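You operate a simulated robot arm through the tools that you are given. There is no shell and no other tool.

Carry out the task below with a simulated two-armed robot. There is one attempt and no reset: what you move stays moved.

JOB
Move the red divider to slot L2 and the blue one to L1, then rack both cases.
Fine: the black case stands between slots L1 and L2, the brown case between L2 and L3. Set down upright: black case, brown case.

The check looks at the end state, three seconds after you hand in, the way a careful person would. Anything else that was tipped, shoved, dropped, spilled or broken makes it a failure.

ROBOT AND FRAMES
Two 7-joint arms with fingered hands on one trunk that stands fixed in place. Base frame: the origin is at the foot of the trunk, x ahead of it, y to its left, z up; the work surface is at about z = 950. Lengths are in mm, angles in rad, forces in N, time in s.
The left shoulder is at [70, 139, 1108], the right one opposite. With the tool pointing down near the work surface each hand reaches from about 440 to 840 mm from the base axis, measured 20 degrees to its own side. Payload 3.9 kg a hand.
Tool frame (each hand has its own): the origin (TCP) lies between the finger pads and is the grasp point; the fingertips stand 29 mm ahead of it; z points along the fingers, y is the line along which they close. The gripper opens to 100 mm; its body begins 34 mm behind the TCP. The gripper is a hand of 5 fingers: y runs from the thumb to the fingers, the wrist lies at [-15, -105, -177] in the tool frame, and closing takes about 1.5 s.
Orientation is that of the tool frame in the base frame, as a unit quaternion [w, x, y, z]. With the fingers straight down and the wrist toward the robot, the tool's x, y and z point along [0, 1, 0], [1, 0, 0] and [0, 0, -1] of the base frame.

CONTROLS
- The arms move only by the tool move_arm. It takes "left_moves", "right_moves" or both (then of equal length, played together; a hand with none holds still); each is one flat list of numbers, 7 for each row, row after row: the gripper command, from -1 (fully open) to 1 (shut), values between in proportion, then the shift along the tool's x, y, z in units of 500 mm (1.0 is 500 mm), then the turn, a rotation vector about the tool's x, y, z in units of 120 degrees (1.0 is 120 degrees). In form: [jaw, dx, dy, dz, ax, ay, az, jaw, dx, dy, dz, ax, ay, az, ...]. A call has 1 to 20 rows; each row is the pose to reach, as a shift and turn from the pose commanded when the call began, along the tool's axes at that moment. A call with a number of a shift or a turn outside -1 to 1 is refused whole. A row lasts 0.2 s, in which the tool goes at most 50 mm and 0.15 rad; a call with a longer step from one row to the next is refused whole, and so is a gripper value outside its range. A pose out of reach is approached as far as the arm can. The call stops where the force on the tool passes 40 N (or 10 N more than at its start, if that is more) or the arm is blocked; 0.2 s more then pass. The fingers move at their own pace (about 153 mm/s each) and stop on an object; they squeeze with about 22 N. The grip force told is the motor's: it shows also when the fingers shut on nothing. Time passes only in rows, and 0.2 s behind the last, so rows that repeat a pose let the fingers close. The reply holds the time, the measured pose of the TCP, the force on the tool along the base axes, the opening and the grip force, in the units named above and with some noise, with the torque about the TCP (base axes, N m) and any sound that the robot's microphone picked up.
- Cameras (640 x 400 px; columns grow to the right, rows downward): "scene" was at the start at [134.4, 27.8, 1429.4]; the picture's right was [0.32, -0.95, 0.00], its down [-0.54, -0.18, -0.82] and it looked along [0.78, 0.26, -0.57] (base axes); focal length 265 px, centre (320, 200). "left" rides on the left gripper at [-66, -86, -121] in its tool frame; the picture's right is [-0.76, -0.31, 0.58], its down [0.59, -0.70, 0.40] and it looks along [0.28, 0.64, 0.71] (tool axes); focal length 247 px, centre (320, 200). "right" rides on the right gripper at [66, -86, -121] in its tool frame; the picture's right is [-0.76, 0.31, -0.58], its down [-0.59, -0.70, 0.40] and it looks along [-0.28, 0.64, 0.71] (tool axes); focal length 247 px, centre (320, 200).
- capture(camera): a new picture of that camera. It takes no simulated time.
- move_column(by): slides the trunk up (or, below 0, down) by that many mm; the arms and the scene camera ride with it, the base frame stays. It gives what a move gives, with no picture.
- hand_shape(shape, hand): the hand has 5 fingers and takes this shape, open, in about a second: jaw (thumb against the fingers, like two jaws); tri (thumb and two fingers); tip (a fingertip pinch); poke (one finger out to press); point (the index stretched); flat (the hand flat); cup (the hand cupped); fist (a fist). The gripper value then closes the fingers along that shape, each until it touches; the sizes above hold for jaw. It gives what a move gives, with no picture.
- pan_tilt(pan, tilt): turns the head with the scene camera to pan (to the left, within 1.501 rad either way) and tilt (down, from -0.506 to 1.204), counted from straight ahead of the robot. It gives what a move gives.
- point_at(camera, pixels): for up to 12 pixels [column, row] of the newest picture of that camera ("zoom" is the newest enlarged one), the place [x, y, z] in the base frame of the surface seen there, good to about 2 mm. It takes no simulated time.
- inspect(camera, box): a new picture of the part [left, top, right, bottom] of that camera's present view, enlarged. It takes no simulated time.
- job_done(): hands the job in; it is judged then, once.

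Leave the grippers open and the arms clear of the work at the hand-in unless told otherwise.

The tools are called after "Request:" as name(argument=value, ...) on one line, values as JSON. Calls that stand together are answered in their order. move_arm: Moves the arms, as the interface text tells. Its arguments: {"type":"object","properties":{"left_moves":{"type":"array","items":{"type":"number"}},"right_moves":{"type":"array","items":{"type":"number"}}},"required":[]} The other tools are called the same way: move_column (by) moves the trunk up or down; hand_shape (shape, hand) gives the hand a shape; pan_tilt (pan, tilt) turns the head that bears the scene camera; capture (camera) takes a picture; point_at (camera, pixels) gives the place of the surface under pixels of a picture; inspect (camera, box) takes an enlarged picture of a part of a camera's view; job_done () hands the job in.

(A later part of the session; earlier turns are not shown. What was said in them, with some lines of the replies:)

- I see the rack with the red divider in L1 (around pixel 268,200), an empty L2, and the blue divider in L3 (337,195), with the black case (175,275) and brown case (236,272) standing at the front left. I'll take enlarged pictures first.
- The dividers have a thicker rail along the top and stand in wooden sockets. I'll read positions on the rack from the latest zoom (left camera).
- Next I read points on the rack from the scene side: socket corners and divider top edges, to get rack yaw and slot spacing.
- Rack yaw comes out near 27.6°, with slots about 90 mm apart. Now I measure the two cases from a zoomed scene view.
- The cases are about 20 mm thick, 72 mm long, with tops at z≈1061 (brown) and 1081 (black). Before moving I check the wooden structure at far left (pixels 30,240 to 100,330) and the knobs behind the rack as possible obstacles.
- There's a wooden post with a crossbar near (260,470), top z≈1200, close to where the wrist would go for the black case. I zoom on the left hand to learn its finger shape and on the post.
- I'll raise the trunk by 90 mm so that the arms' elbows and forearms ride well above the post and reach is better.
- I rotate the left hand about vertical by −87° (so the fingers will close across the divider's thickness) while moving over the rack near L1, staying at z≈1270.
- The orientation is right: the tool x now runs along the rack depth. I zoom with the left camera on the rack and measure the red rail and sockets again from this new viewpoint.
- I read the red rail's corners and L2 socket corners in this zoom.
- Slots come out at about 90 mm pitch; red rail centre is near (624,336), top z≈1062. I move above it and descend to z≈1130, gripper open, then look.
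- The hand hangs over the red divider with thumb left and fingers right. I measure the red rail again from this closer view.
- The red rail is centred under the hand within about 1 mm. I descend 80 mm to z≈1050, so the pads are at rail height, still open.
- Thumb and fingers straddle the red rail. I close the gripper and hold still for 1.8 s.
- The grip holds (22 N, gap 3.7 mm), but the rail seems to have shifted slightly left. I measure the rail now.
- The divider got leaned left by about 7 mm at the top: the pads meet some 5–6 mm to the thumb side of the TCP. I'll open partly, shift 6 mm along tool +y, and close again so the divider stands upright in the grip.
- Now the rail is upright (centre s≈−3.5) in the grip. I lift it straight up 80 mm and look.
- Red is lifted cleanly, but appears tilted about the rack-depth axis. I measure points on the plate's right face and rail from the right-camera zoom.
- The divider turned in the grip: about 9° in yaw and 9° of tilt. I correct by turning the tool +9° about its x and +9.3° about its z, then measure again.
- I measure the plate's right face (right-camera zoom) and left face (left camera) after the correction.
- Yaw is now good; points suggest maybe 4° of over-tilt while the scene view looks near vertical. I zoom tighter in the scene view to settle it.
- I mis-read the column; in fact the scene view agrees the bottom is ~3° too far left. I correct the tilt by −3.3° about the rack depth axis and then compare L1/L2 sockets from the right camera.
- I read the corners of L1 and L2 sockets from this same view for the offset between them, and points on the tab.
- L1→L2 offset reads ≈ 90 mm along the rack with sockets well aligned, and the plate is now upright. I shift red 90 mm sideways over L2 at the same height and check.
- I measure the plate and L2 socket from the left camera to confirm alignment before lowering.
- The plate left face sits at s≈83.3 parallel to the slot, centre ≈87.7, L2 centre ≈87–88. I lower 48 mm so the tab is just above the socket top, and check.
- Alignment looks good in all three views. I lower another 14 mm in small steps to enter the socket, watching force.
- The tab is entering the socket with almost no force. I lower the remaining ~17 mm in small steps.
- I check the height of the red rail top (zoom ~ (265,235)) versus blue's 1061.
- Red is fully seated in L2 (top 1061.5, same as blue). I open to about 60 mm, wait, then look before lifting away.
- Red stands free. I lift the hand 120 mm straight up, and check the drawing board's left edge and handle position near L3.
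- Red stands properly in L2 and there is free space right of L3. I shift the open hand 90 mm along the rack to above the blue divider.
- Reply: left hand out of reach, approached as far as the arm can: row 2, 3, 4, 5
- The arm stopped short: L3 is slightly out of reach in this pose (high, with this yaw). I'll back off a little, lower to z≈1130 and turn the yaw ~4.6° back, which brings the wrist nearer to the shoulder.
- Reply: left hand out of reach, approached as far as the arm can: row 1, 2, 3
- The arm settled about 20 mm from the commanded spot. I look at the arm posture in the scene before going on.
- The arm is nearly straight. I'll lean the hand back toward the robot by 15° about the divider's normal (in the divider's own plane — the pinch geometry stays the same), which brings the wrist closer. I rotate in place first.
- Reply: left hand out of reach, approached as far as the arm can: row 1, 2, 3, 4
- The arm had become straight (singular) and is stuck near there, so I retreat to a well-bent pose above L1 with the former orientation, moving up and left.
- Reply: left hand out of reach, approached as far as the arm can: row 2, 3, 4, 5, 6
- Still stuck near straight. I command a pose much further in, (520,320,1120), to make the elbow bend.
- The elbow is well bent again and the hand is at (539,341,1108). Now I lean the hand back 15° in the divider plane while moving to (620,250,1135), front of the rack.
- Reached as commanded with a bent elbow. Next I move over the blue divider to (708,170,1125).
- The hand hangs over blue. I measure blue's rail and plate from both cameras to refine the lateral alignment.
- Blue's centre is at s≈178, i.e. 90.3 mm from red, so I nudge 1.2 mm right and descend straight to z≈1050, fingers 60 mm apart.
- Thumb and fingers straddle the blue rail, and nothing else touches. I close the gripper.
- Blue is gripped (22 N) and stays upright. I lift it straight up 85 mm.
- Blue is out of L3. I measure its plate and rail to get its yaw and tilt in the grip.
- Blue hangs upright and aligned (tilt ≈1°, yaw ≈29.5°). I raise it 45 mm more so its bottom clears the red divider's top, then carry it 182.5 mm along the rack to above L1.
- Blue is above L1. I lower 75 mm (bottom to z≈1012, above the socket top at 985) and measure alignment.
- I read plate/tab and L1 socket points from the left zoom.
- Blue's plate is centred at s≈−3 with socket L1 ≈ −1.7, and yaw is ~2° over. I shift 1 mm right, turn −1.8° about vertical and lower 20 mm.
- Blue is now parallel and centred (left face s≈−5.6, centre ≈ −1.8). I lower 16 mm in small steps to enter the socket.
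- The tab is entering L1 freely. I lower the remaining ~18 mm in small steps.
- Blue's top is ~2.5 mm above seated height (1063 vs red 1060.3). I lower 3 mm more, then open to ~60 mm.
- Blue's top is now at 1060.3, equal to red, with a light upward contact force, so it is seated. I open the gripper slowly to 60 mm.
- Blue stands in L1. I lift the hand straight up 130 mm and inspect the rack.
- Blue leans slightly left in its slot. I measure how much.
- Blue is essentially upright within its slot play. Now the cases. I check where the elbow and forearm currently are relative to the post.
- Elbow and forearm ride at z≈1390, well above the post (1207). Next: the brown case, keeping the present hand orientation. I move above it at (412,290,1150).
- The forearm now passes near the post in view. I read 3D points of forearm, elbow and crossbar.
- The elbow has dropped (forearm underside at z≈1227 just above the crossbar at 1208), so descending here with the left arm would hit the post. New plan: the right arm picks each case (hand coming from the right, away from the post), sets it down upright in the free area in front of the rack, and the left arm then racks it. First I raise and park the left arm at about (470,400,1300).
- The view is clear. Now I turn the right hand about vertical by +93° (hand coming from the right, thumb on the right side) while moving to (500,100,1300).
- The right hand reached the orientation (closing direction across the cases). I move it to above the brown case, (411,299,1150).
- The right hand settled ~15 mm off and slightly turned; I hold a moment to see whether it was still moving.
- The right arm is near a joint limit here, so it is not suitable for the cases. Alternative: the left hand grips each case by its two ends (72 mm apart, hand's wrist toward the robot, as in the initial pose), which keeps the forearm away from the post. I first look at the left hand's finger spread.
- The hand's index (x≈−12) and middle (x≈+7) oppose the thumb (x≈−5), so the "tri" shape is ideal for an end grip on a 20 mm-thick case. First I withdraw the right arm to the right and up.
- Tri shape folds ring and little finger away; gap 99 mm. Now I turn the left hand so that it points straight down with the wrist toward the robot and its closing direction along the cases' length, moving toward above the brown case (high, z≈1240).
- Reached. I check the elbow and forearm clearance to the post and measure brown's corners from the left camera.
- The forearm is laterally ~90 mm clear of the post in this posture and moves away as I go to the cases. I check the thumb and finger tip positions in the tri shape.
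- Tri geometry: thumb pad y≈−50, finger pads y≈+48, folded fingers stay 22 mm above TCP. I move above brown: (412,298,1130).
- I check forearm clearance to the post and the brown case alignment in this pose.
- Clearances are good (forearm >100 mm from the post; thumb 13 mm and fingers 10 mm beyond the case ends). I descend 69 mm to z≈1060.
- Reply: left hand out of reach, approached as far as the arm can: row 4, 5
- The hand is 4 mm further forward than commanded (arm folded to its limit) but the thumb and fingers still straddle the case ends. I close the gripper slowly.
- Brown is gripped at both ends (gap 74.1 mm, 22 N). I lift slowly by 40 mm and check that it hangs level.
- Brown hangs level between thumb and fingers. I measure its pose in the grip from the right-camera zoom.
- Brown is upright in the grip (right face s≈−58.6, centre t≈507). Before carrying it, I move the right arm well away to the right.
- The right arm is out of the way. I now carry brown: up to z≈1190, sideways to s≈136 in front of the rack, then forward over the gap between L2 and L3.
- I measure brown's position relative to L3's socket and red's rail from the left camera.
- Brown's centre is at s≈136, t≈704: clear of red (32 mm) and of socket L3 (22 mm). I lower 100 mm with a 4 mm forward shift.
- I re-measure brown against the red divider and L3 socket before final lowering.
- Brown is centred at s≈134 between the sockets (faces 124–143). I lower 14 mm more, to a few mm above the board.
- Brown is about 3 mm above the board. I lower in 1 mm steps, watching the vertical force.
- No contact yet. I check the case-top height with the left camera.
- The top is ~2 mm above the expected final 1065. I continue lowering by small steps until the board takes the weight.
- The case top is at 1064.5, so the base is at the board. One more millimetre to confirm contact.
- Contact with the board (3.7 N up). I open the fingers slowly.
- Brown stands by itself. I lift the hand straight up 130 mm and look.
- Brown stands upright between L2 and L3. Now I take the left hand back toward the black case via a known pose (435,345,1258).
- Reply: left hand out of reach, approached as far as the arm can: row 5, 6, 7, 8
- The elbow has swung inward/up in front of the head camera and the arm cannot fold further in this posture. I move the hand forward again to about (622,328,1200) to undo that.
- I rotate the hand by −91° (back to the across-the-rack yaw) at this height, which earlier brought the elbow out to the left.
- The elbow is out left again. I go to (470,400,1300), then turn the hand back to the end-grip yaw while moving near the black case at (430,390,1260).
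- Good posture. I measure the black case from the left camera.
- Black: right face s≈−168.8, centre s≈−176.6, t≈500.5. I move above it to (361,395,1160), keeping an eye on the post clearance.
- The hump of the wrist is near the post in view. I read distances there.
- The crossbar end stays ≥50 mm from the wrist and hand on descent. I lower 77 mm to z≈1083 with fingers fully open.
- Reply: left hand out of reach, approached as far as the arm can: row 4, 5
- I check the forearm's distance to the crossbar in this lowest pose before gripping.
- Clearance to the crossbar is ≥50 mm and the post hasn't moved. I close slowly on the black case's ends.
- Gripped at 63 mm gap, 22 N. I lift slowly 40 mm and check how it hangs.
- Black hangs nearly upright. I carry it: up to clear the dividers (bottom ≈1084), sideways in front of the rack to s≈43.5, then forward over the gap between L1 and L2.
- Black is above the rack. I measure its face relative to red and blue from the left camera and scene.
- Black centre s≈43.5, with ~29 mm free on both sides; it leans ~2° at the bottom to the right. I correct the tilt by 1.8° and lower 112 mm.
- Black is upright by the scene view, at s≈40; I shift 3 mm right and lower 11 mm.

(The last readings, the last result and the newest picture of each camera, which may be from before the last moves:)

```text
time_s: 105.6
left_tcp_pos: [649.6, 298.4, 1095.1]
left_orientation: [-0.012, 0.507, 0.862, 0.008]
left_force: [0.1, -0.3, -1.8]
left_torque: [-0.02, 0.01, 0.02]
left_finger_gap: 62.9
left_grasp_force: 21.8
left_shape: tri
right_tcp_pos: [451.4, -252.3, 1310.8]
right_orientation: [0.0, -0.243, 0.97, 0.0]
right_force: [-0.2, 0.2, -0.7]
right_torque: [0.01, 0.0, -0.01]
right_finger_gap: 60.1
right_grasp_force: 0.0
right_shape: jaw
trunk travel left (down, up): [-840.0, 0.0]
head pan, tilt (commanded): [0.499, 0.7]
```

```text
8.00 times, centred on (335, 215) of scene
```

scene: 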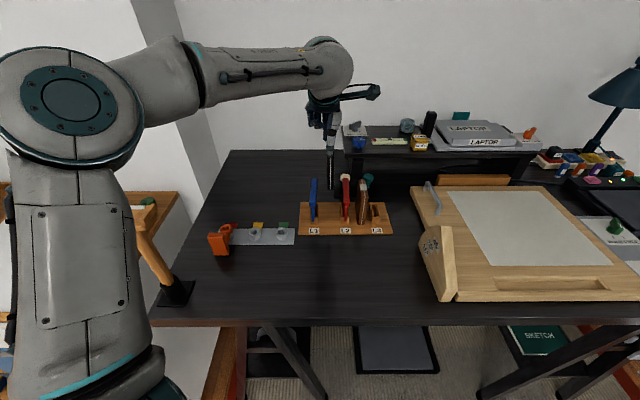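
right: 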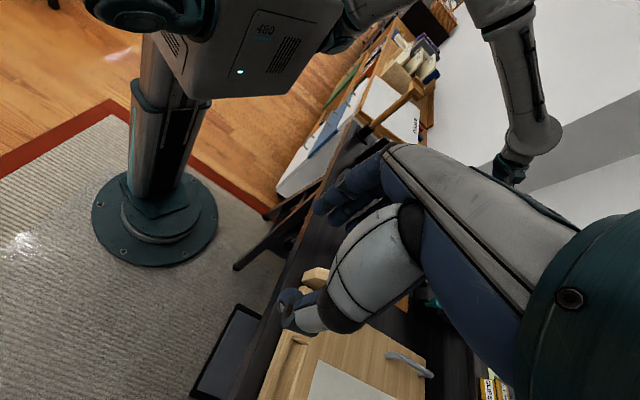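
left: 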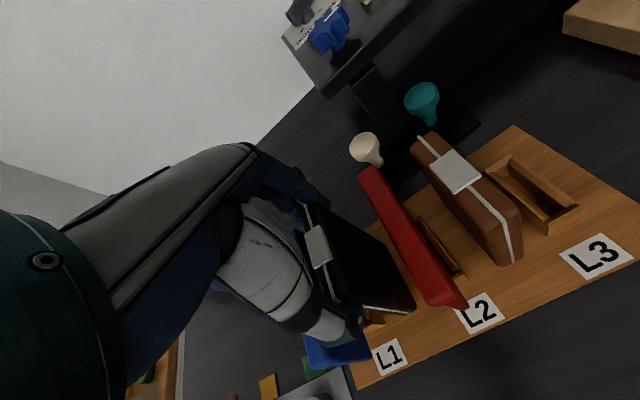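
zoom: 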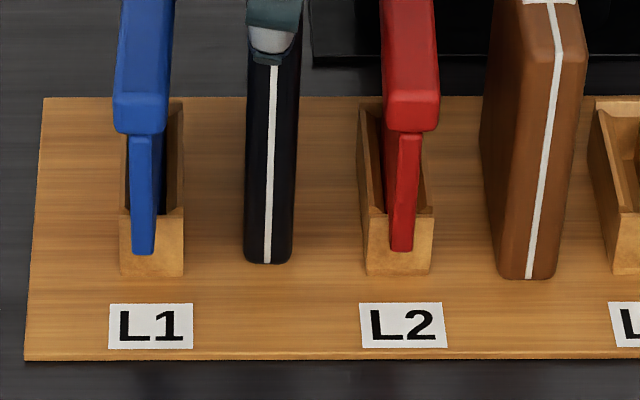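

Black is centred (s≈43) about 5 mm above the board. I lower 4 mm, then by small steps until contact.

Request:
move_arm(left_moves=[1, 0, 0, 0.004, 0, 0, 0, 1, 0, 0, 0.008, 0, 0, 0, 1, 0, 0, 0.008, 0, 0, 0])

Request:
move_arm(left_moves=[1, 0, 0, 0.002, 0, 0, 0, 1, 0, 0, 0.003, 0, 0, 0, 1, 0, 0, 0.003, 0, 0, 0])

```text
time_s: 106.4
left_tcp_pos: [648.6, 298.3, 1092.1]
left_orientation: [-0.013, 0.508, 0.861, 0.007]
left_force: [0.3, 0.0, -1.0]
left_torque: [-0.02, -0.02, 0.0]
left_finger_gap: 63.1
left_grasp_force: 22.3
left_shape: tri
right_tcp_pos: [450.8, -251.8, 1310.6]
right_orientation: [0.0, -0.243, 0.97, 0.0]
right_force: [0.5, 0.8, 0.3]
right_torque: [0.05, -0.01, -0.05]
right_finger_gap: 60.1
right_grasp_force: 0.1
right_shape: jaw
trunk travel left (down, up): [-840.0, 0.0]
head pan, tilt (commanded): [0.499, 0.7]
```

```text
time_s: 107.2
left_tcp_pos: [649.5, 300.1, 1092.0]
left_orientation: [-0.013, 0.507, 0.862, 0.007]
left_force: [0.0, 0.1, -1.9]
left_torque: [0.0, -0.03, -0.01]
left_finger_gap: 63.1
left_grasp_force: 22.1
left_shape: tri
right_tcp_pos: [450.4, -252.1, 1313.0]
right_orientation: [0.0, -0.243, 0.97, 0.001]
right_force: [0.2, 0.1, 0.7]
right_torque: [0.0, 0.03, -0.04]
right_finger_gap: 60.2
right_grasp_force: 0.1
right_shape: jaw
trunk travel left (down, up): [-840.0, 0.0]
head pan, tilt (commanded): [0.499, 0.7]
```

Request:
move_arm(left_moves=[1, 0, 0, 0.002, 0, 0, 0, 1, 0, 0, 0.003, 0, 0, 0, 1, 0, 0, 0.003, 0, 0, 0])

Request:
capture(camera="left")

Request:
point_at(camera="left", pixels=[[312, 210], [338, 285], [322, 225], [330, 275], [370, 260]])

```text
time_s: 108.0
left_tcp_pos: [650.7, 300.4, 1089.1]
left_orientation: [-0.013, 0.508, 0.861, 0.008]
left_force: [-0.6, -0.3, -1.6]
left_torque: [-0.01, 0.0, 0.0]
left_finger_gap: 63.2
left_grasp_force: 21.5
left_shape: tri
right_tcp_pos: [451.4, -252.7, 1312.4]
right_orientation: [0.001, -0.243, 0.97, 0.001]
right_force: [0.3, -0.2, 0.5]
right_torque: [-0.02, 0.01, -0.04]
right_finger_gap: 59.9
right_grasp_force: 0.0
right_shape: jaw
trunk travel left (down, up): [-840.0, 0.0]
head pan, tilt (commanded): [0.499, 0.7]
```

```text
taken
```

left: 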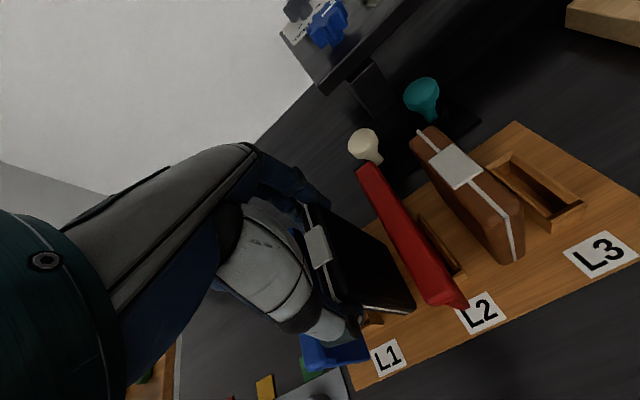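

```text
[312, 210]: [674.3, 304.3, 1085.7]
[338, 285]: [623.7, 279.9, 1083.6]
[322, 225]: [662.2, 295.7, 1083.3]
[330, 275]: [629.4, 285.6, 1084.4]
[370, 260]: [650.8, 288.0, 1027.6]
```

The top reads ~1085, about final height. I take two more small steps to feel contact.

Request:
move_arm(left_moves=[1, 0, 0, 0.002, 0, 0, 0, 1, 0, 0, 0.002, 0, 0, 0, 1, 0, 0, 0.002, 0, 0, 0])

Request:
move_arm(left_moves=[1, 0, 0, 0.002, 0, 0, 0, 1, 0, 0, 0.002, 0, 0, 0, 1, 0, 0, 0.002, 0, 0, 0])

```text
time_s: 108.8
left_tcp_pos: [650.5, 299.6, 1088.4]
left_orientation: [-0.012, 0.508, 0.861, 0.007]
left_force: [0.2, 0.4, 1.2]
left_torque: [-0.01, 0.04, 0.03]
left_finger_gap: 63.3
left_grasp_force: 22.0
left_shape: tri
right_tcp_pos: [451.4, -252.0, 1311.8]
right_orientation: [0.0, -0.244, 0.97, 0.0]
right_force: [0.3, 0.6, -0.2]
right_torque: [0.02, 0.0, 0.01]
right_finger_gap: 60.2
right_grasp_force: 0.0
right_shape: jaw
trunk travel left (down, up): [-840.0, 0.0]
head pan, tilt (commanded): [0.499, 0.7]
```

```text
time_s: 109.6
left_tcp_pos: [651.4, 299.9, 1087.4]
left_orientation: [-0.013, 0.507, 0.862, 0.007]
left_force: [1.4, 1.4, 2.3]
left_torque: [-0.03, 0.01, 0.01]
left_finger_gap: 62.8
left_grasp_force: 22.6
left_shape: tri
right_tcp_pos: [451.2, -253.4, 1312.0]
right_orientation: [0.001, -0.243, 0.97, 0.0]
right_force: [0.2, -0.1, 0.3]
right_torque: [-0.03, -0.01, -0.02]
right_finger_gap: 60.0
right_grasp_force: 0.0
right_shape: jaw
trunk travel left (down, up): [-840.0, 0.0]
head pan, tilt (commanded): [0.499, 0.7]
```

Contact is made (2.3 N up). I check uprightness from the scene, then open slowly.

Request:
inspect(camera="scene", box=[310, 180, 360, 240])

Request:
move_arm(left_moves=[-0.15, 0, 0, 0, 0, 0, 0, -0.26, 0, 0, 0, 0, 0, 0, -0.3, 0, 0, 0, 0, 0, 0, -0.35, 0, 0, 0, 0, 0, 0, -0.45, 0, 0, 0, 0, 0, 0, -0.6, 0, 0, 0, 0, 0, 0, -0.8, 0, 0, 0, 0, 0, 0, -0.9, 0, 0, 0, 0, 0, 0, -0.9, 0, 0, 0, 0, 0, 0])

Request:
inspect(camera="scene", box=[300, 160, 380, 240])

Request:
capture(camera="left")

```text
6.67 times, centred on (335, 210) of scene
```

zoom: 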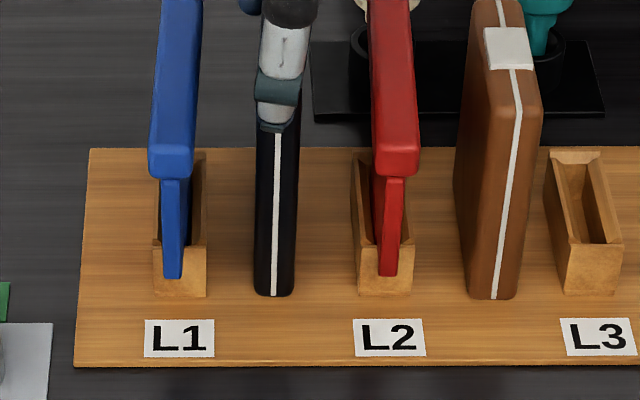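

```text
time_s: 111.6
left_tcp_pos: [650.4, 300.3, 1088.3]
left_orientation: [-0.013, 0.507, 0.862, 0.007]
left_force: [-1.1, 0.7, -0.4]
left_torque: [0.03, 0.01, 0.0]
left_finger_gap: 94.5
left_grasp_force: 0.0
left_shape: tri
right_tcp_pos: [451.6, -253.0, 1312.2]
right_orientation: [0.001, -0.242, 0.97, 0.0]
right_force: [0.3, 0.8, -0.5]
right_torque: [0.02, 0.0, 0.01]
right_finger_gap: 60.2
right_grasp_force: 0.1
right_shape: jaw
trunk travel left (down, up): [-840.0, 0.0]
head pan, tilt (commanded): [0.499, 0.7]
```

```text
5.00 times, centred on (340, 200) of scene
```

zoom: 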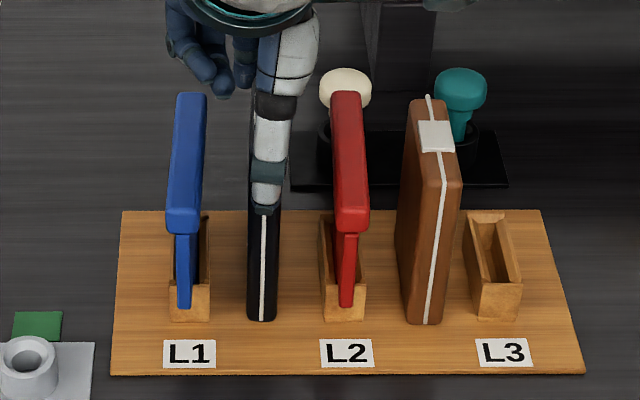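

```text
taken
```

left: 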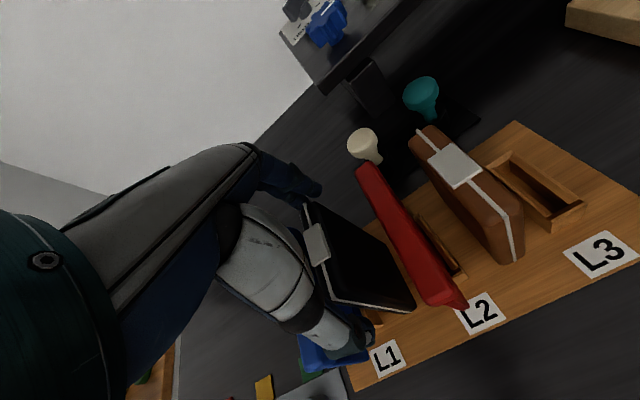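

Black stands free between blue and red. I lift the hand straight up 140 mm, slowly at first.

Request:
move_arm(left_moves=[-0.9, 0.0005, 0, -0.016, 0, 0, 0, -0.9, 0.0012, 0, -0.04, 0, 0, 0, -0.9, 0.003, 0, -0.1, 0, 0, 0, -0.9, 0.005, 0, -0.17, 0, 0, 0, -0.9, 0.007, 0, -0.24, 0, 0, 0, -0.9, 0.0083, 0, -0.28, 0, 0, 0, -0.9, 0.0083, 0, -0.28, 0, 0, 0])

Request:
capture(camera="scene")

Request:
inspect(camera="scene", box=[300, 160, 400, 250])

Request:
capture(camera="left")

```text
time_s: 113.2
left_tcp_pos: [650.6, 297.0, 1227.2]
left_orientation: [-0.013, 0.507, 0.862, 0.008]
left_force: [-0.1, -1.3, 0.1]
left_torque: [-0.03, 0.01, 0.02]
left_finger_gap: 94.8
left_grasp_force: 0.0
left_shape: tri
right_tcp_pos: [450.7, -252.1, 1312.2]
right_orientation: [0.0, -0.243, 0.97, 0.0]
right_force: [-0.7, -0.9, 0.4]
right_torque: [-0.01, -0.02, 0.0]
right_finger_gap: 60.1
right_grasp_force: 0.0
right_shape: jaw
trunk travel left (down, up): [-840.0, 0.0]
head pan, tilt (commanded): [0.499, 0.7]
```

```text
taken
```

scene: 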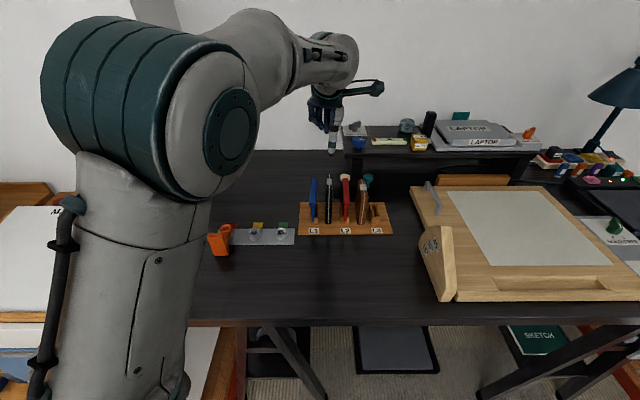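

```text
4.44 times, centred on (350, 205) of scene
```

zoom: 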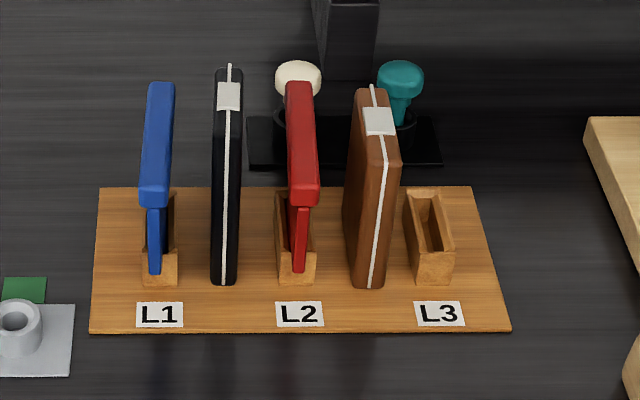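

```text
taken
```

left: 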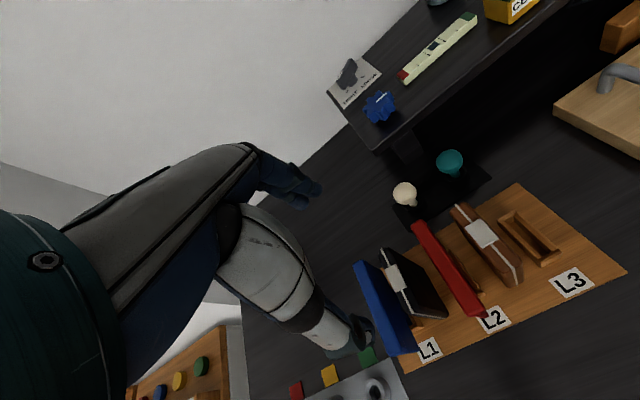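

Blue L1, black case, red L2, brown case, all standing upright. I retract the left hand up and left away from the rack and open both grippers fully.

Request:
move_arm(left_moves=[-1, 0.01, -0.005, -0.08, 0, 0, 0, -1, 0.08, -0.025, -0.12, 0, 0, 0, -1, 0.15, -0.045, -0.15, 0, 0, 0, -1, 0.22, -0.065, -0.18, 0, 0, 0, -1, 0.29, -0.08, -0.2, 0, 0, 0, -1, 0.359, -0.098, -0.206, 0, 0, 0, -1, 0.359, -0.098, -0.206, 0, 0, 0], right_moves=[-1, 0, 0, 0, 0, 0, 0, -1, 0, 0, 0, 0, 0, 0, -1, 0, 0, 0, 0, 0, 0, -1, 0, 0, 0, 0, 0, 0, -1, 0, 0, 0, 0, 0, 0, -1, 0, 0, 0, 0, 0, 0, -1, 0, 0, 0, 0, 0, 0])

Request:
capture(camera="scene")

Request:
inspect(camera="scene", box=[290, 160, 400, 250])

Request:
capture(camera="left")

```text
time_s: 114.8
left_tcp_pos: [520.6, 429.3, 1333.5]
left_orientation: [-0.014, 0.508, 0.861, 0.008]
left_force: [-0.2, -0.1, -1.2]
left_torque: [0.0, 0.02, -0.01]
left_finger_gap: 100.0
left_grasp_force: 0.0
left_shape: tri
right_tcp_pos: [451.1, -253.1, 1311.5]
right_orientation: [0.0, -0.243, 0.97, -0.001]
right_force: [-0.4, -0.3, 0.0]
right_torque: [0.01, 0.02, -0.03]
right_finger_gap: 99.7
right_grasp_force: 0.1
right_shape: jaw
trunk travel left (down, up): [-840.0, 0.0]
head pan, tilt (commanded): [0.499, 0.7]
```

```text
taken
```

scene: 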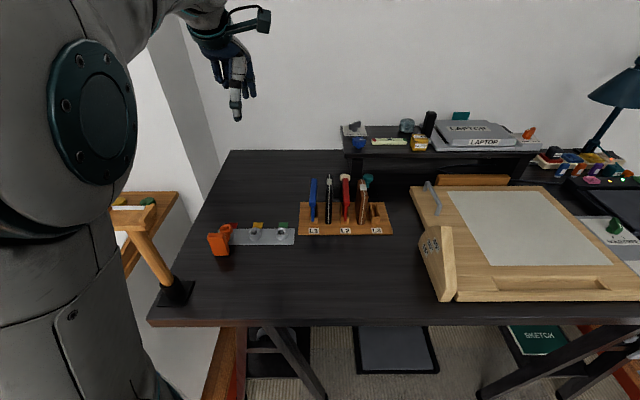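

```text
4.44 times, centred on (345, 205) of scene
```

zoom: 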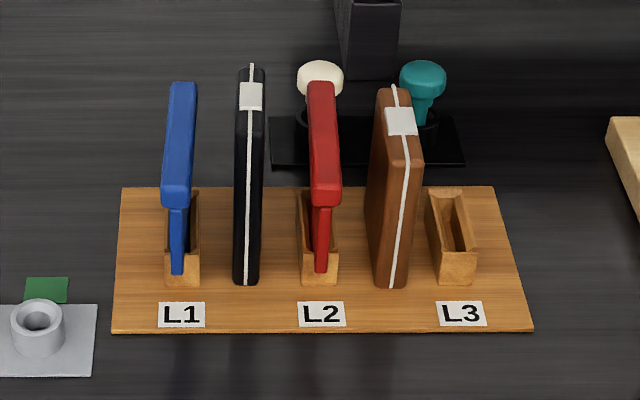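

```text
taken
```

left: 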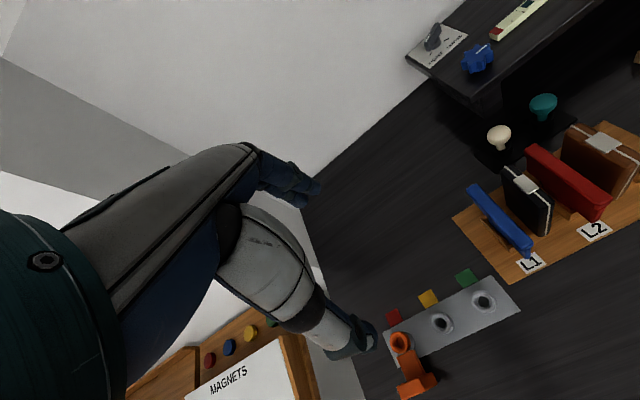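

Final check of positions: cases, dividers, board corners, knobs and the orange item.

Request:
point_at(camera="zoom", pixels=[[123, 190], [114, 330], [531, 326], [495, 188], [248, 282], [390, 285], [250, 120], [400, 150], [320, 70], [423, 75], [182, 100], [322, 100]])

Request:
point_at(camera="scene", pixels=[[216, 240], [222, 228], [150, 250], [120, 215], [175, 300], [428, 250]])

```text
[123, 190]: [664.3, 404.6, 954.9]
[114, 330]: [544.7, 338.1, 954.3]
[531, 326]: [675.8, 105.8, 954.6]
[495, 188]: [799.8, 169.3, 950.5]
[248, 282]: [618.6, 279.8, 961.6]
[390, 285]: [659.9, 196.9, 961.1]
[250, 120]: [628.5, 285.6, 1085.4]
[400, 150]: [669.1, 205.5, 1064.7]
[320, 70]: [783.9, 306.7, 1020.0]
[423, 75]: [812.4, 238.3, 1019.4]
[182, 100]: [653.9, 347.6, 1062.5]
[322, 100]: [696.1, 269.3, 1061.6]
```

```text
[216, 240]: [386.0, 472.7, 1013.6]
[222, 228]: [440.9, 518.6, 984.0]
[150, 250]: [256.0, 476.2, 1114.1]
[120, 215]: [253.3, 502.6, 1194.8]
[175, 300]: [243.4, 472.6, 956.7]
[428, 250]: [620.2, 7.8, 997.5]
```

The rack hasn't moved. Blue is in L1, red in L2, black stands at s≈43 between L1 and L2, and brown at s≈136 between L2 and L3, both upright. The post, knobs and orange item are where they were, both grippers are open and the arms are clear. I hand in the job.

Request:
job_done()

```text
The job is handed in.
```

The job is handed in, and everything was where you asked when I last looked. I haven't been told the result of the check.

| Item | Final place |
|---|---|
| Blue divider | Seated in slot L1 |
| Red divider | Seated in slot L2 |
| Black case | Upright between L1 and L2 |
| Brown case | Upright between L2 and L3 |

- **Surroundings:** In the final check the rack board, the post and the orange item measured where they stood at the start. The two knobs also look in place.
- **Arms:** Both grippers are open and both arms are clear of the work.
- **Red divider grip:** My first grip on the red divider leaned it about 7 mm to the left at the top while it was still in L1. I released it, shifted the hand and gripped it again before lifting.
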